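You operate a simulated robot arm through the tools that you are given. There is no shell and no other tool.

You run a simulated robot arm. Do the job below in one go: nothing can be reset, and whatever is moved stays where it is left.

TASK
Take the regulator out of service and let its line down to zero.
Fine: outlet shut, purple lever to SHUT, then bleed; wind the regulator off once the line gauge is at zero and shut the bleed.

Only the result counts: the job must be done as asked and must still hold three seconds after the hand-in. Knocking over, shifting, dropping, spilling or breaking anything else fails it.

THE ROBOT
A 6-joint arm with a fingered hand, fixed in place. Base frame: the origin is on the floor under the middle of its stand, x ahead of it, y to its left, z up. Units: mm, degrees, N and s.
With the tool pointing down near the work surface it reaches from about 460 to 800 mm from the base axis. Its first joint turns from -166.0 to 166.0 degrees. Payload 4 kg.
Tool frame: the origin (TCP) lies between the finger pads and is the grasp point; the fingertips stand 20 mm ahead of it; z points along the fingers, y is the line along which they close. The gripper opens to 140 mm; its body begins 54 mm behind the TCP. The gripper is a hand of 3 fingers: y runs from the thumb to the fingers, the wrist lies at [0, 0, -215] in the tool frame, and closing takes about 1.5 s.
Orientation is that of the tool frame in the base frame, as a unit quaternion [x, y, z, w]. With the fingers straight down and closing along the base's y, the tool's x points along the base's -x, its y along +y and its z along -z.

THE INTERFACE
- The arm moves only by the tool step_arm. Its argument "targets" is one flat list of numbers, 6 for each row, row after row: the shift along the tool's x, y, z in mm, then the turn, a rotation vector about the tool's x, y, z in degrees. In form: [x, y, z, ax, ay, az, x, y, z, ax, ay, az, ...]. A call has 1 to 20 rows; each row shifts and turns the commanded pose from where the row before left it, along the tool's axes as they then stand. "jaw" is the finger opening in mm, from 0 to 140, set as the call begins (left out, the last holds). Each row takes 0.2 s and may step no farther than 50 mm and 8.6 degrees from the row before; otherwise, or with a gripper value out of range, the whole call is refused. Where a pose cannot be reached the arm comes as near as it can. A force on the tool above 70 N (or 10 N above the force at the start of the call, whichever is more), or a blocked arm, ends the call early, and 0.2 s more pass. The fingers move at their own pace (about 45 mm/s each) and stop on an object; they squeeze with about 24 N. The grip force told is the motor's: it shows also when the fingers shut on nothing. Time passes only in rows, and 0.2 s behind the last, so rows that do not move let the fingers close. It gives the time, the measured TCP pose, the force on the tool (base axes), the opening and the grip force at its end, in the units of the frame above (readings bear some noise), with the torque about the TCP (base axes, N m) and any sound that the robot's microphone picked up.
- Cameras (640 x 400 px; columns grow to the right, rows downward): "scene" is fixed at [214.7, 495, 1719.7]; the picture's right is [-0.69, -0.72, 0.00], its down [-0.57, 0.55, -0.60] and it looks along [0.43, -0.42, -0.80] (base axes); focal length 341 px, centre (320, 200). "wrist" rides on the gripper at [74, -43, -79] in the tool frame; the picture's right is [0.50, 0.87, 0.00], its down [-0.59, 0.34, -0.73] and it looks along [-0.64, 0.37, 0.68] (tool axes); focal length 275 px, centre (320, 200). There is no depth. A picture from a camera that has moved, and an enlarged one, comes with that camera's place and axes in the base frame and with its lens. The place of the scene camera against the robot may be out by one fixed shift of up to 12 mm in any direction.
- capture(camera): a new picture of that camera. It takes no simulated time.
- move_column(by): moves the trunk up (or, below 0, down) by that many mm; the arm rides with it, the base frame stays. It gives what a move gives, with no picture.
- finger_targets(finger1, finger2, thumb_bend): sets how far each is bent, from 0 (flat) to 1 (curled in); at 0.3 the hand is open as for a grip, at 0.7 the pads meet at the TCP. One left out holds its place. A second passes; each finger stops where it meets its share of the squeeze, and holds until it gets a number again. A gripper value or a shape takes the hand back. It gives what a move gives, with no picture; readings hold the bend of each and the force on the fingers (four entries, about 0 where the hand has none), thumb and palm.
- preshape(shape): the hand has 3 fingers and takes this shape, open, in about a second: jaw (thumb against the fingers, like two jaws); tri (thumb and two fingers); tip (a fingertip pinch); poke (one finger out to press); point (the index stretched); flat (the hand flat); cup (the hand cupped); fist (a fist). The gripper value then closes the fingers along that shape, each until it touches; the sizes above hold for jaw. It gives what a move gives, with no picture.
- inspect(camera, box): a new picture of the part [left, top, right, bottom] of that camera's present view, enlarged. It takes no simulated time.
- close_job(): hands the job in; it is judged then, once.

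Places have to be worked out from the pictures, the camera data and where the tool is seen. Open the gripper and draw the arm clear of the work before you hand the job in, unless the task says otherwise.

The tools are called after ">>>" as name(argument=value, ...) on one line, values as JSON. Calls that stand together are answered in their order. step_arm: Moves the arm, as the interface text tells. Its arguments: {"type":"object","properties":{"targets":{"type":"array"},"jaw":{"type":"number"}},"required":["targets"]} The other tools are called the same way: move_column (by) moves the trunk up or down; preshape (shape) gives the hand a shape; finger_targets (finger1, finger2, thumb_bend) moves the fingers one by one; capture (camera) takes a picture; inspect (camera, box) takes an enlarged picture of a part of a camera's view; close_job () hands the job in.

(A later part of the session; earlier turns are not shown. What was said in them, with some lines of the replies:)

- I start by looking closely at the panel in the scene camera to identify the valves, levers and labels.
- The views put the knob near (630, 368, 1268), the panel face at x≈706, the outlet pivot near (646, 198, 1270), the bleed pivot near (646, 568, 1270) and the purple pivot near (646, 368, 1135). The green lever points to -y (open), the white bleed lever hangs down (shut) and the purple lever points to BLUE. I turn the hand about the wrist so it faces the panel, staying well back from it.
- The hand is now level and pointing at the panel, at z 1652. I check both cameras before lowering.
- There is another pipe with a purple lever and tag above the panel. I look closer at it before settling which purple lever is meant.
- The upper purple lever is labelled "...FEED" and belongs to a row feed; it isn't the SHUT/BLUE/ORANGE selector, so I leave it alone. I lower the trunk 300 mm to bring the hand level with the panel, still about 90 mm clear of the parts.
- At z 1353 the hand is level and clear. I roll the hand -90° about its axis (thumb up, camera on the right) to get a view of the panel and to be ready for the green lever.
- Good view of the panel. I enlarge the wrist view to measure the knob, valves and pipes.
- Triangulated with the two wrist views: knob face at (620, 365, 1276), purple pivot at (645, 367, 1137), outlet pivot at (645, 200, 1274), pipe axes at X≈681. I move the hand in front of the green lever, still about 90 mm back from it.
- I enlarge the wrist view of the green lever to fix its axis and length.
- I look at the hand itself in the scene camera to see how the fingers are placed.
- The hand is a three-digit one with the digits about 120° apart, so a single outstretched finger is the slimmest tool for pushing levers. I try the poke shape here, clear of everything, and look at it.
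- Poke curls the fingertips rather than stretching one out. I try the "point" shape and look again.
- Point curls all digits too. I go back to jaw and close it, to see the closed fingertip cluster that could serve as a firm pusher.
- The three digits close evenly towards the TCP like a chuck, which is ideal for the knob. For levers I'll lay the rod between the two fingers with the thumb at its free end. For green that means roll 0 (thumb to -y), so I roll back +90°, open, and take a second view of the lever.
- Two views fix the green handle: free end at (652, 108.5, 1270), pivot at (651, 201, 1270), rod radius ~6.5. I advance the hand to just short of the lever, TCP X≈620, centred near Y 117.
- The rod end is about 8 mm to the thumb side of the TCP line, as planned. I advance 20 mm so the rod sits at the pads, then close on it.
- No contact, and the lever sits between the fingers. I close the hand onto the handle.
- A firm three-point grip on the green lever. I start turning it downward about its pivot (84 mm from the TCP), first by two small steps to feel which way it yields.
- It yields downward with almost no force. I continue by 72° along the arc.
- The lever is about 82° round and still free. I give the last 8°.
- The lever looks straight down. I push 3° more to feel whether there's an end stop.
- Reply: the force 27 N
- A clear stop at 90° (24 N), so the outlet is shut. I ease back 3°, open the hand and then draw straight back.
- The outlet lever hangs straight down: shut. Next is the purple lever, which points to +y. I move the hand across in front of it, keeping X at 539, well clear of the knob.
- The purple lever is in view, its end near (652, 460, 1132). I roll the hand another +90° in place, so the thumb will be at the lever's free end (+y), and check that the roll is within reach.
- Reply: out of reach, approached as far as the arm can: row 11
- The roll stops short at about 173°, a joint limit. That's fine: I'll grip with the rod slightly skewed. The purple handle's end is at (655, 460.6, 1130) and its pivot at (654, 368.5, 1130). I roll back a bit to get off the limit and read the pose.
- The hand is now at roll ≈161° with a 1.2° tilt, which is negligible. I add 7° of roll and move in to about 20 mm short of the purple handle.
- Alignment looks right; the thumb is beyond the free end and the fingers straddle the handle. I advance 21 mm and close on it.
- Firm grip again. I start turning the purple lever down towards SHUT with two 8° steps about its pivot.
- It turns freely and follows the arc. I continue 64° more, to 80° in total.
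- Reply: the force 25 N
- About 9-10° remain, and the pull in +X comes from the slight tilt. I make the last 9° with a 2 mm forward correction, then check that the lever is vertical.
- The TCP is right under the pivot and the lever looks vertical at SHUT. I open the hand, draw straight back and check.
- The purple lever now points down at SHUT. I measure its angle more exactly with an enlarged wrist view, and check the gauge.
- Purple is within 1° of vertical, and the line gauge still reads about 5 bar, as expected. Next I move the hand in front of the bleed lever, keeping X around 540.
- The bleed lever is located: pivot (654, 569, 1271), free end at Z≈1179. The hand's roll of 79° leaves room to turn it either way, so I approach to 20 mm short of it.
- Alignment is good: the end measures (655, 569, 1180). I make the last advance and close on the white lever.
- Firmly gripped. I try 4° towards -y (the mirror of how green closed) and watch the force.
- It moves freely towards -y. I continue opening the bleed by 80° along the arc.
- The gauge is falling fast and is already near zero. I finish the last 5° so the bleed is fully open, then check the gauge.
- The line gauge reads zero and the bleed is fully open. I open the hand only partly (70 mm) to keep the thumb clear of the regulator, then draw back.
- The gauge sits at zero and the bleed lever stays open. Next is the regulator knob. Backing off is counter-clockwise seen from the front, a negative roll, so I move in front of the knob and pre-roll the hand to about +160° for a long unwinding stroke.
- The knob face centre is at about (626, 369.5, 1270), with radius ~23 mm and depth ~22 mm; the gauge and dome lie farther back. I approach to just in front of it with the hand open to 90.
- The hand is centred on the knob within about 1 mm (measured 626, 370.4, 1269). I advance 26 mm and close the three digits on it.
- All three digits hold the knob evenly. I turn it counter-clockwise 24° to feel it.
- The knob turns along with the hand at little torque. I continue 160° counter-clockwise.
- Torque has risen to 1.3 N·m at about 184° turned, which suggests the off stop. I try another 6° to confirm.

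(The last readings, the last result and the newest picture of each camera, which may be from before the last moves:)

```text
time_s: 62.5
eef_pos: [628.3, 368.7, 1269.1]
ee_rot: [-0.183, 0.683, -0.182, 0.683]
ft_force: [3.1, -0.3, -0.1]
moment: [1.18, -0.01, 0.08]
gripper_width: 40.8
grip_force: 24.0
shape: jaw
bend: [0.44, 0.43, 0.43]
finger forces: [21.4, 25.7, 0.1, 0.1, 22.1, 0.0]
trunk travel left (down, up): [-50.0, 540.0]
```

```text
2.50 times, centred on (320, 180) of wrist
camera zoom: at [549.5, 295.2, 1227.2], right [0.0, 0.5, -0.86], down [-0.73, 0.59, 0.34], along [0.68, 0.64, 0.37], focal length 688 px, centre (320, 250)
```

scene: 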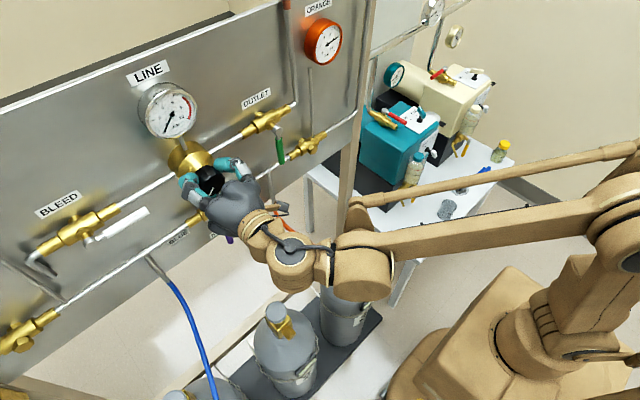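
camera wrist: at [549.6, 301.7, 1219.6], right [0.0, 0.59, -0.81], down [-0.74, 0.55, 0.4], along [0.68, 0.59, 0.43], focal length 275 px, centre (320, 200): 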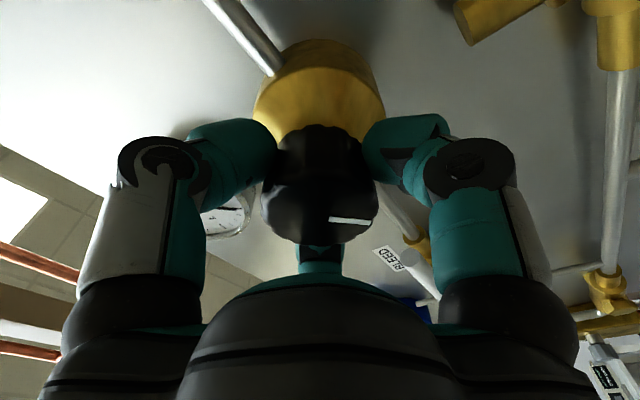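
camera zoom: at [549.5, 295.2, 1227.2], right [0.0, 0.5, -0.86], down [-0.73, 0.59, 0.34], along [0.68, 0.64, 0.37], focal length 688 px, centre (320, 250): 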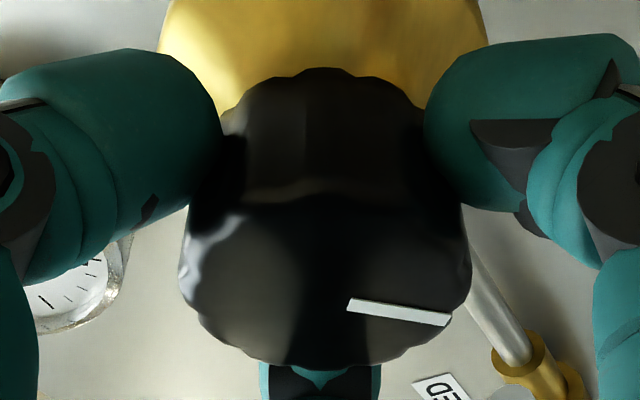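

The mark slid about 9° relative to the hand while the torque stayed near 1.2 N·m, so the knob is hard against its off stop. I open the hand directly so the knob isn't turned back, and withdraw.

>>> step_arm(targets=[0, 0, 0, 0, 0, 0, 0, 0, 0, 0, 0, 0, 0, 0, 0, 0, 0, 0, 0, 0, 0, 0, 0, 0, 0, 0, 0, 0, 0, 0], jaw=90)

>>> step_arm(targets=[0, 0, -25, 0, 0, 0, 0, 0, -40, 0, 0, 0, 0, 0, -40, 0, 0, 0], jaw=90)

>>> capture(camera="wrist")

>>> inspect(camera="scene", box=[120, 60, 300, 220])

```text
time_s: 63.7
eef_pos: [627.0, 369.4, 1269.9]
ee_rot: [-0.182, 0.683, -0.181, 0.683]
ft_force: [-0.7, 0.5, -0.5]
moment: [-0.02, 0.0, -0.01]
gripper_width: 89.5
grip_force: 0.1
shape: jaw
bend: [0.29, 0.29, 0.27]
finger forces: [0.0, 0.1, 0.1, 0.0, 0.1, 0.1]
trunk travel left (down, up): [-50.0, 540.0]
```

```text
time_s: 64.5
eef_pos: [522.4, 369.9, 1269.6]
ee_rot: [-0.181, 0.684, -0.181, 0.684]
ft_force: [-0.3, 0.1, -0.2]
moment: [-0.03, -0.01, -0.04]
gripper_width: 89.7
grip_force: 0.0
shape: jaw
bend: [0.29, 0.29, 0.27]
finger forces: [0.1, 0.0, 0.1, 0.0, 0.1, 0.0]
trunk travel left (down, up): [-50.0, 540.0]
```

```text
taken
camera wrist: at [443.4, 296.2, 1226.8], right [0.0, 0.5, -0.86], down [-0.73, 0.59, 0.34], along [0.68, 0.64, 0.37], focal length 275 px, centre (320, 200)
```

wrist: 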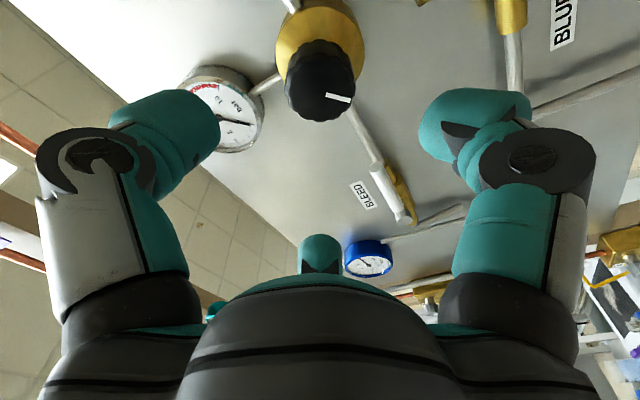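

```text
2.50 times, centred on (210, 140) of scene
camera zoom: at [214.7, 495.0, 1719.7], right [-0.69, -0.72, 0.0], down [-0.57, 0.55, -0.6], along [0.43, -0.42, -0.8], focal length 852 px, centre (595, 350)
```

zoom: 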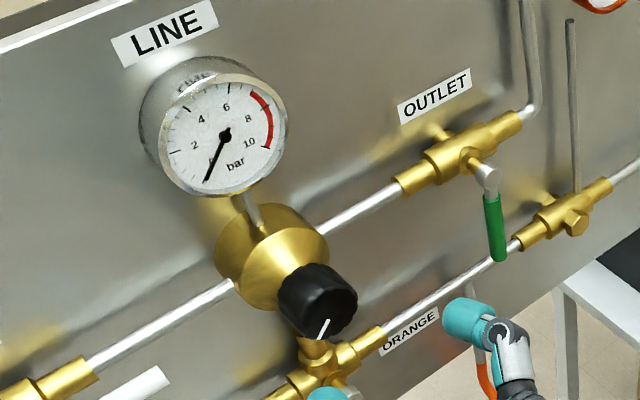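

The knob's mark has gone round by about 175° and sits at the off stop; the gauge stays at zero. Now I go back to the bleed lever: roll to 0°, narrow the hand to 70 mm and move in front of its free end.

>>> step_arm(targets=[0, 0, 0, 0, 0, 8.5, 0, 0, 0, 0, 0, 8.5, 0, 0, 0, 0, 0, 8.5, 0, 0, 0, 0, 0, 4.2, -0.7, 38.5, 0, 0, 0, 0, -0.6, 38.5, 0, 0, 0, 0, -0.6, 38.5, 0, 0, 0, 0], jaw=70)

>>> capture(camera="wrist")

>>> inspect(camera="wrist", box=[200, 0, 460, 200])

```text
time_s: 66.1
eef_pos: [523.8, 484.3, 1271.8]
ee_rot: [0.001, 0.708, -0.002, 0.707]
ft_force: [1.0, 0.1, -0.2]
moment: [-0.03, 0.01, -0.02]
gripper_width: 70.5
grip_force: 0.1
shape: jaw
bend: [0.34, 0.34, 0.33]
finger forces: [0.1, 0.0, 0.0, 0.1, 0.0, 0.1]
trunk travel left (down, up): [-50.0, 540.0]
```

```text
taken
camera wrist: at [445.2, 441.6, 1198.3], right [0.0, 0.87, -0.5], down [-0.73, 0.34, 0.59], along [0.68, 0.36, 0.64], focal length 275 px, centre (320, 200)
```

wrist: 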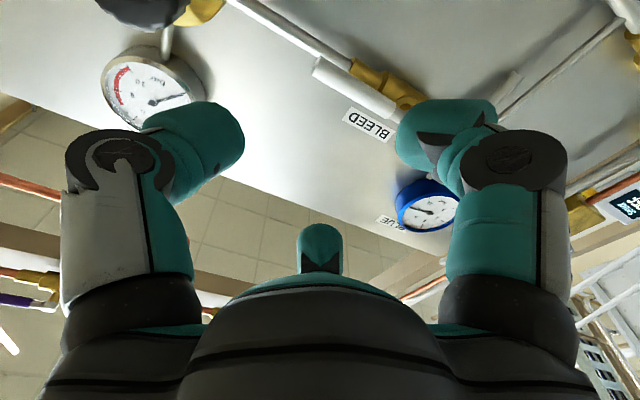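

```text
2.00 times, centred on (330, 100) of wrist
camera zoom: at [445.2, 441.6, 1198.3], right [0.0, 0.87, -0.5], down [-0.73, 0.34, 0.59], along [0.68, 0.36, 0.64], focal length 551 px, centre (300, 400)
```

zoom: 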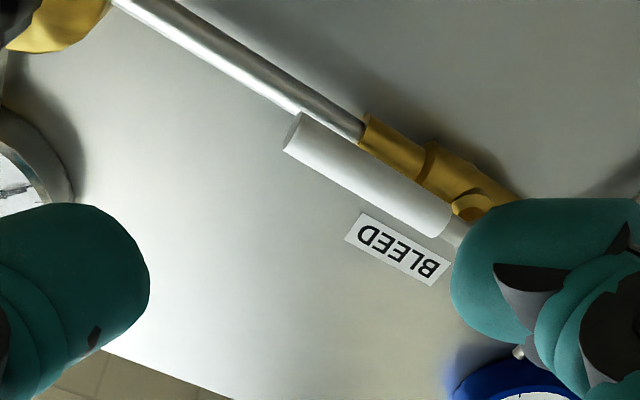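

The white handle's end is at about (655, 480, 1270.5), pointing at the regulator. I approach to 20 mm short of it.

>>> step_arm(targets=[0.3, 0.8, 32.4, 0, 0, 0, 0.3, 0.8, 32.4, 0, 0, 0, 0.2, 0.9, 32.4, 0, 0, 0], jaw=70)

>>> capture(camera="wrist")

>>> inspect(camera="scene", box=[40, 130, 260, 300])

```text
time_s: 66.9
eef_pos: [618.6, 489.3, 1271.4]
ee_rot: [-0.001, 0.708, 0.0, 0.707]
ft_force: [0.3, 0.0, 0.1]
moment: [-0.02, 0.01, -0.02]
gripper_width: 69.9
grip_force: 0.0
shape: jaw
bend: [0.34, 0.34, 0.33]
finger forces: [0.1, 0.1, 0.1, 0.0, 0.0, 0.0]
trunk travel left (down, up): [-50.0, 540.0]
```

```text
taken
camera wrist: at [540.2, 445.5, 1197.2], right [0.0, 0.87, -0.5], down [-0.73, 0.34, 0.59], along [0.68, 0.37, 0.64], focal length 275 px, centre (320, 200)
```

wrist: 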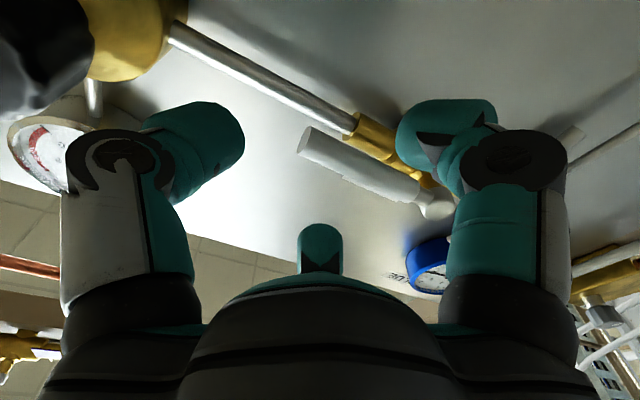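

```text
2.35 times, centred on (150, 215) of scene
camera zoom: at [214.7, 495.0, 1719.7], right [-0.69, -0.72, 0.0], down [-0.57, 0.55, -0.6], along [0.43, -0.42, -0.8], focal length 802 px, centre (720, 165)
```

zoom: 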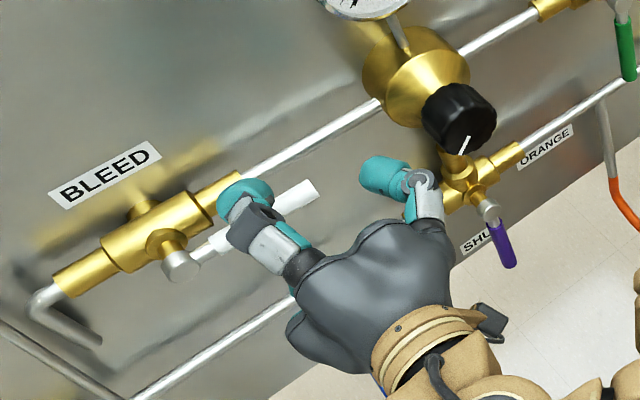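

Well aligned. I make the final advance and grip the bleed lever.

>>> step_arm(targets=[0.5, -1, 12, 0, 0, 0, 0.5, -1, 12, 0, 0, 0], jaw=70)

>>> step_arm(targets=[0, 0, 0, 0, 0, 0, 0, 0, 0, 0, 0, 0, 0, 0, 0, 0, 0, 0, 0, 0, 0, 0, 0, 0, 0, 0, 0, 0, 0, 0, 0, 0, 0, 0, 0, 0], jaw=0)

>>> capture(camera="wrist")

>>> inspect(camera="scene", box=[120, 60, 220, 150])

```text
time_s: 67.5
eef_pos: [645.2, 487.5, 1270.9]
ee_rot: [-0.001, 0.708, 0.0, 0.707]
ft_force: [0.4, -0.7, 0.7]
moment: [0.01, 0.03, -0.01]
gripper_width: 69.9
grip_force: 0.0
shape: jaw
bend: [0.34, 0.34, 0.33]
finger forces: [0.0, 0.0, 0.0, 0.0, 0.0, 0.0]
trunk travel left (down, up): [-50.0, 540.0]
```

```text
time_s: 68.9
eef_pos: [645.1, 486.0, 1270.8]
ee_rot: [0.0, 0.707, 0.0, 0.707]
ft_force: [5.4, -2.0, 1.0]
moment: [-0.03, 0.0, -0.01]
gripper_width: 21.9
grip_force: 24.2
shape: jaw
bend: [0.65, 0.66, 0.49]
finger forces: [20.2, 19.8, 0.0, 0.0, 20.1, 0.0]
trunk travel left (down, up): [-50.0, 540.0]
```

```text
taken
camera wrist: at [565.8, 443.5, 1196.1], right [0.0, 0.87, -0.5], down [-0.73, 0.34, 0.59], along [0.68, 0.37, 0.64], focal length 275 px, centre (320, 200)
```

wrist: 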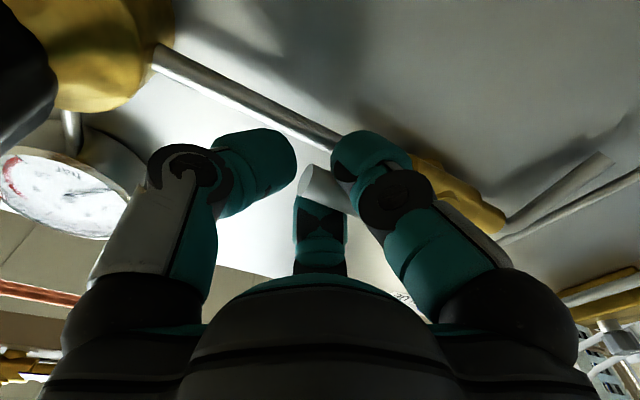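

```text
4.44 times, centred on (170, 105) of scene
camera zoom: at [214.7, 495.0, 1719.7], right [-0.69, -0.72, 0.0], down [-0.57, 0.55, -0.6], along [0.43, -0.42, -0.8], focal length 1515 px, centre (987, 622)
```

zoom: 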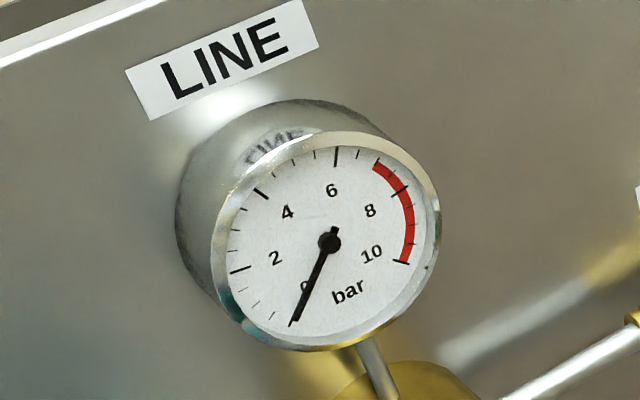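

The gauge is at zero and the lever is firmly held. I turn it 80° down towards shut.

>>> step_arm(targets=[11.55, 0.84, 0, 0, 0, 8, 11.55, 0.84, 0, 0, 0, 8, 11.55, 0.84, 0, 0, 0, 8, 11.55, 0.84, 0, 0, 0, 8, 11.55, 0.84, 0, 0, 0, 8, 11.55, 0.84, 0, 0, 0, 8, 11.55, 0.84, 0, 0, 0, 8, 11.55, 0.84, 0, 0, 0, 8, 11.55, 0.84, 0, 0, 0, 8, 11.55, 0.84, 0, 0, 0, 8])

```text
time_s: 71.1
eef_pos: [644.0, 555.3, 1188.1]
ee_rot: [0.455, 0.542, 0.455, 0.54]
ft_force: [0.6, -0.6, -9.9]
moment: [-0.06, 0.08, -0.03]
gripper_width: 21.8
grip_force: 24.1
shape: jaw
bend: [0.65, 0.66, 0.49]
finger forces: [22.0, 20.3, 0.0, 0.1, 23.7, 0.0]
trunk travel left (down, up): [-50.0, 540.0]
```

About 10° remain. I complete the turn and press 2° further to feel the stop.

>>> step_arm(targets=[7.23, 0.32, 0, 0, 0, 5, 7.23, 0.32, 0, 0, 0, 5, 3.6, 0.1, 0, 0, 0, 2.5, 0, 0, 0, 0, 0, 0])

>>> inspect(camera="scene", box=[0, 180, 220, 356])

```text
time_s: 72.1
eef_pos: [644.3, 569.7, 1185.7]
ee_rot: [0.512, 0.489, 0.51, 0.488]
ft_force: [1.5, -18.1, -16.6]
moment: [-0.28, 0.18, -0.16]
gripper_width: 22.2
grip_force: 23.6
shape: jaw
bend: [0.65, 0.66, 0.49]
finger forces: [22.4, 26.4, 0.0, 0.0, 24.4, 0.0]
trunk travel left (down, up): [-50.0, 540.0]
```

```text
2.27 times, centred on (110, 268) of scene
camera zoom: at [214.7, 495.0, 1719.7], right [-0.69, -0.72, 0.0], down [-0.57, 0.55, -0.6], along [0.43, -0.42, -0.8], focal length 775 px, centre (797, 46)
```

zoom: 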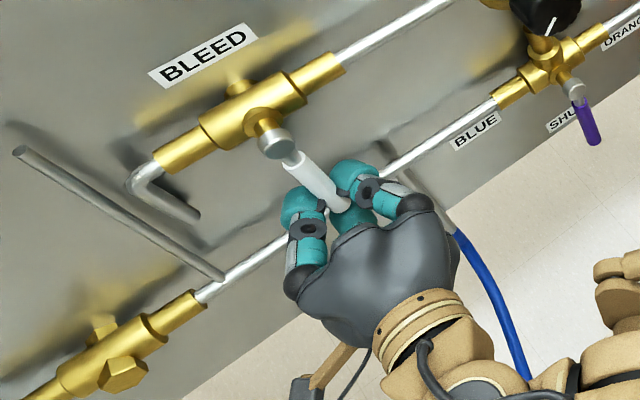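

At the stop (18 N) with the lever hanging straight down: bleed shut. I ease off 2°, open the hand and draw back.

>>> step_arm(targets=[-3.0, 0.1, 0, 0, 0, -2, 0, 0, 0, 0, 0, 0])

>>> step_arm(targets=[0, 0, 0, 0, 0, 0, 0, 0, 0, 0, 0, 0, 0, 0, 0, 0, 0, 0, 0, 0, 0, 0, 0, 0, 0, 0, 0, 0, 0, 0, 0, 0, 0, 0, 0, 0], jaw=110)

>>> step_arm(targets=[0, 0, -30, 0, 0, 0, 0, 0, -40, 0, 0, 0, 0, 0, -40, 0, 0, 0], jaw=110)

>>> capture(camera="scene")

>>> capture(camera="wrist")

>>> inspect(camera="scene", box=[20, 60, 320, 280])

```text
time_s: 72.7
eef_pos: [644.8, 569.9, 1185.7]
ee_rot: [0.502, 0.498, 0.502, 0.497]
ft_force: [5.8, -9.4, -12.3]
moment: [-0.06, 0.13, -0.1]
gripper_width: 22.0
grip_force: 24.0
shape: jaw
bend: [0.65, 0.66, 0.49]
finger forces: [22.6, 25.8, 0.0, 0.0, 23.1, 0.0]
trunk travel left (down, up): [-50.0, 540.0]
```

```text
time_s: 74.1
eef_pos: [644.4, 569.4, 1187.6]
ee_rot: [0.502, 0.499, 0.502, 0.498]
ft_force: [-0.1, 0.2, -0.1]
moment: [-0.04, 0.0, -0.02]
gripper_width: 110.1
grip_force: 0.1
shape: jaw
bend: [0.24, 0.24, 0.23]
finger forces: [0.0, 0.1, 0.0, 0.0, 0.0, 0.0]
trunk travel left (down, up): [-50.0, 540.0]
```

```text
time_s: 74.9
eef_pos: [531.9, 569.9, 1187.9]
ee_rot: [0.502, 0.498, 0.503, 0.497]
ft_force: [0.2, 0.4, -0.2]
moment: [0.03, -0.02, 0.01]
gripper_width: 110.1
grip_force: 0.0
shape: jaw
bend: [0.24, 0.24, 0.23]
finger forces: [0.0, 0.0, 0.0, 0.0, 0.0, 0.0]
trunk travel left (down, up): [-50.0, 540.0]
```

```text
taken
```

scene: 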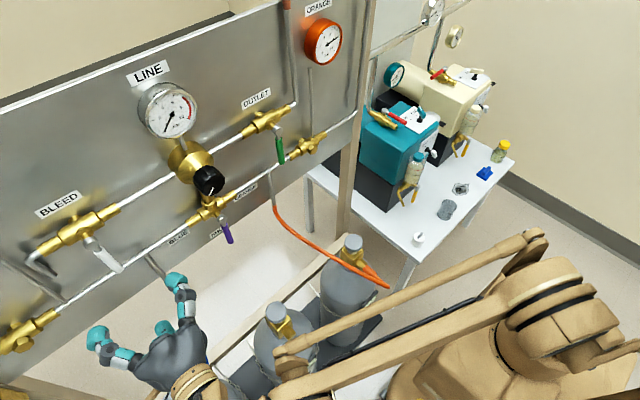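

```text
taken
camera wrist: at [453.0, 645.2, 1145.6], right [0.0, 0.49, 0.87], down [-0.73, -0.59, 0.33], along [0.68, -0.64, 0.36], focal length 275 px, centre (320, 200)
```

wrist: 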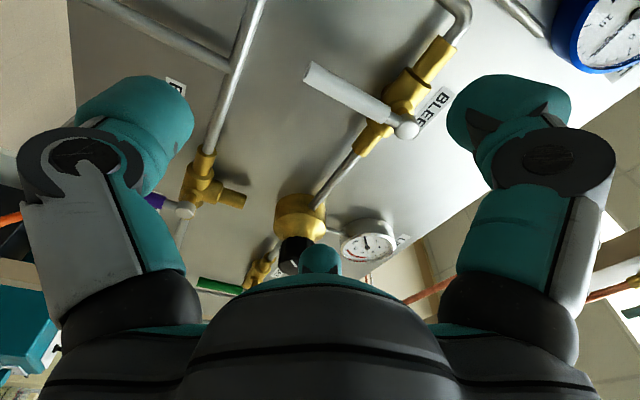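

```text
1.82 times, centred on (170, 170) of scene
camera zoom: at [214.7, 495.0, 1719.7], right [-0.69, -0.72, 0.0], down [-0.57, 0.55, -0.6], along [0.43, -0.42, -0.8], focal length 620 px, centre (593, 254)
```

zoom: 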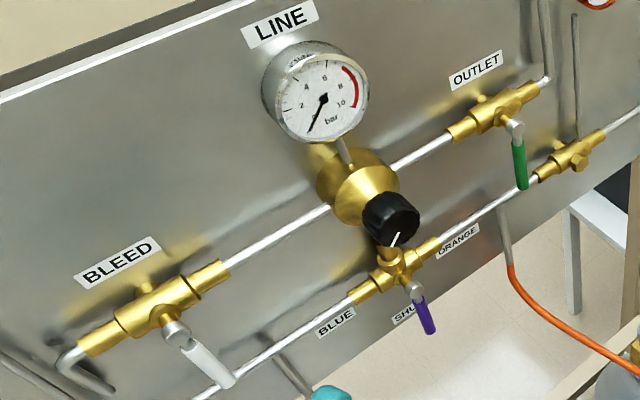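

Everything looks right: green down, purple at SHUT, bleed down, knob at the stop, gauge at zero. I draw the arm farther back, wait a few seconds, and check that the gauge doesn't creep.

>>> step_arm(targets=[0, 0, -40, 0, 0, 0, 0, 0, -40, 0, 0, 0, 0, 0, 0, 0, 0, 0, 0, 0, 0, 0, 0, 0, 0, 0, 0, 0, 0, 0, 0, 0, 0, 0, 0, 0, 0, 0, 0, 0, 0, 0, 0, 0, 0, 0, 0, 0, 0, 0, 0, 0, 0, 0, 0, 0, 0, 0, 0, 0, 0, 0, 0, 0, 0, 0, 0, 0, 0, 0, 0, 0, 0, 0, 0, 0, 0, 0, 0, 0, 0, 0, 0, 0, 0, 0, 0, 0, 0, 0, 0, 0, 0, 0, 0, 0, 0, 0, 0, 0, 0, 0, 0, 0, 0, 0, 0, 0, 0, 0, 0, 0, 0, 0, 0, 0, 0, 0, 0, 0], jaw=140)

>>> inspect(camera="scene", box=[120, 60, 220, 150])

>>> inspect(camera="scene", box=[150, 140, 300, 260])

>>> inspect(camera="scene", box=[0, 160, 160, 300])

```text
time_s: 79.1
eef_pos: [451.2, 570.9, 1188.2]
ee_rot: [0.502, 0.499, 0.502, 0.497]
ft_force: [0.8, 0.1, 0.2]
moment: [-0.01, 0.02, 0.0]
gripper_width: 139.8
grip_force: 0.1
shape: jaw
bend: [0.3, 0.3, 0.3]
finger forces: [0.0, 0.1, 0.0, 0.0, 0.1, 0.0]
trunk travel left (down, up): [-50.0, 540.0]
```

```text
4.44 times, centred on (170, 105) of scene
camera zoom: at [214.7, 495.0, 1719.7], right [-0.69, -0.72, 0.0], down [-0.57, 0.55, -0.6], along [0.43, -0.42, -0.8], focal length 1515 px, centre (987, 622)
```

zoom: 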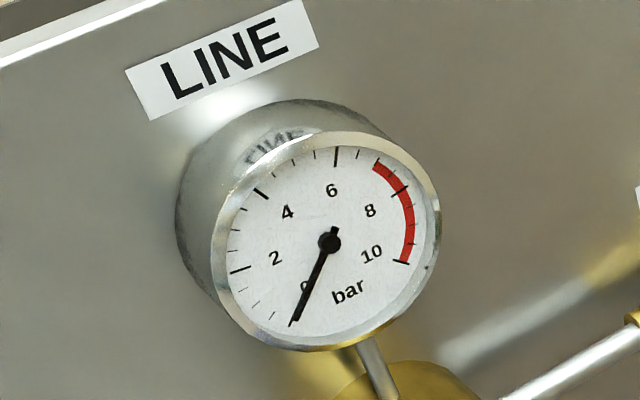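

```text
3.33 times, centred on (225, 200) of scene
camera zoom: at [214.7, 495.0, 1719.7], right [-0.69, -0.72, 0.0], down [-0.57, 0.55, -0.6], along [0.43, -0.42, -0.8], focal length 1136 px, centre (637, 200)
```

zoom: 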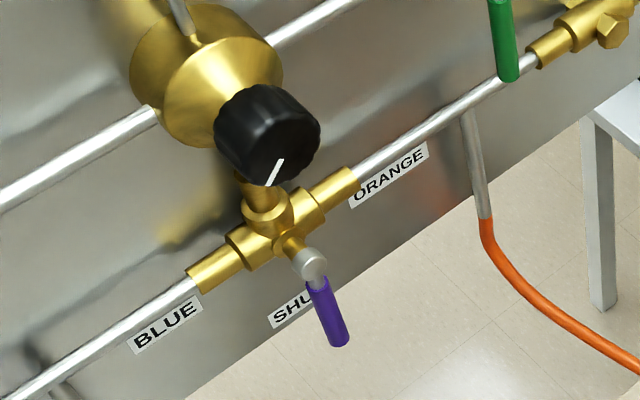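

```text
2.86 times, centred on (80, 230) of scene
camera zoom: at [214.7, 495.0, 1719.7], right [-0.69, -0.72, 0.0], down [-0.57, 0.55, -0.6], along [0.43, -0.42, -0.8], focal length 974 px, centre (1006, 114)
```

zoom: 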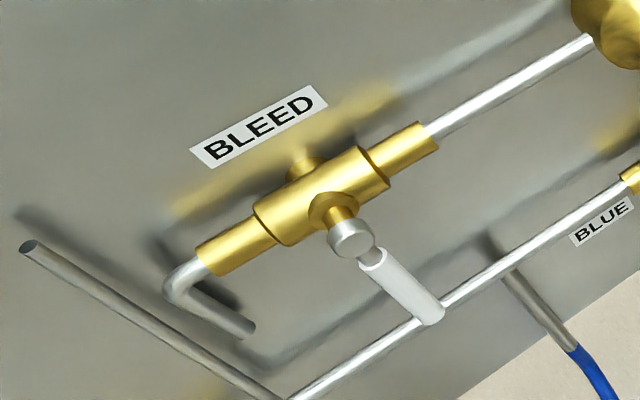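

After four more seconds the line gauge still reads zero, all levers are in place and the arm is clear with the hand open. I hand in the job.

>>> close_job()

```text
The job is handed in.
```

The regulator is out of service and its line is down to zero. I don't have the judge's verdict, only that the job was handed in.

I did the steps in the order you gave:

1. **Outlet:** the green lever is turned down to its stop, so it is shut.
2. **Purple lever:** it now points straight down at SHUT, within about 1° of vertical. I left alone the other purple lever above the panel, labelled "…FEED".
3. **Bleed:** I opened it fully, and the line gauge fell from about 5 bar to zero.
4. **Regulator:** with the gauge at zero, I wound the knob about 175° counter-clockwise until it would turn no further. I took counter-clockwise as "off" because that is the usual convention. With the supply shut, the gauge could not confirm it.
5. **Bleed shut:** the white lever is back down against its stop.

About four seconds after everything was closed, the gauge still read zero. The arm is drawn back with the hand open. Apart from the outlet lever, purple lever, bleed lever and regulator knob, I saw nothing moved.
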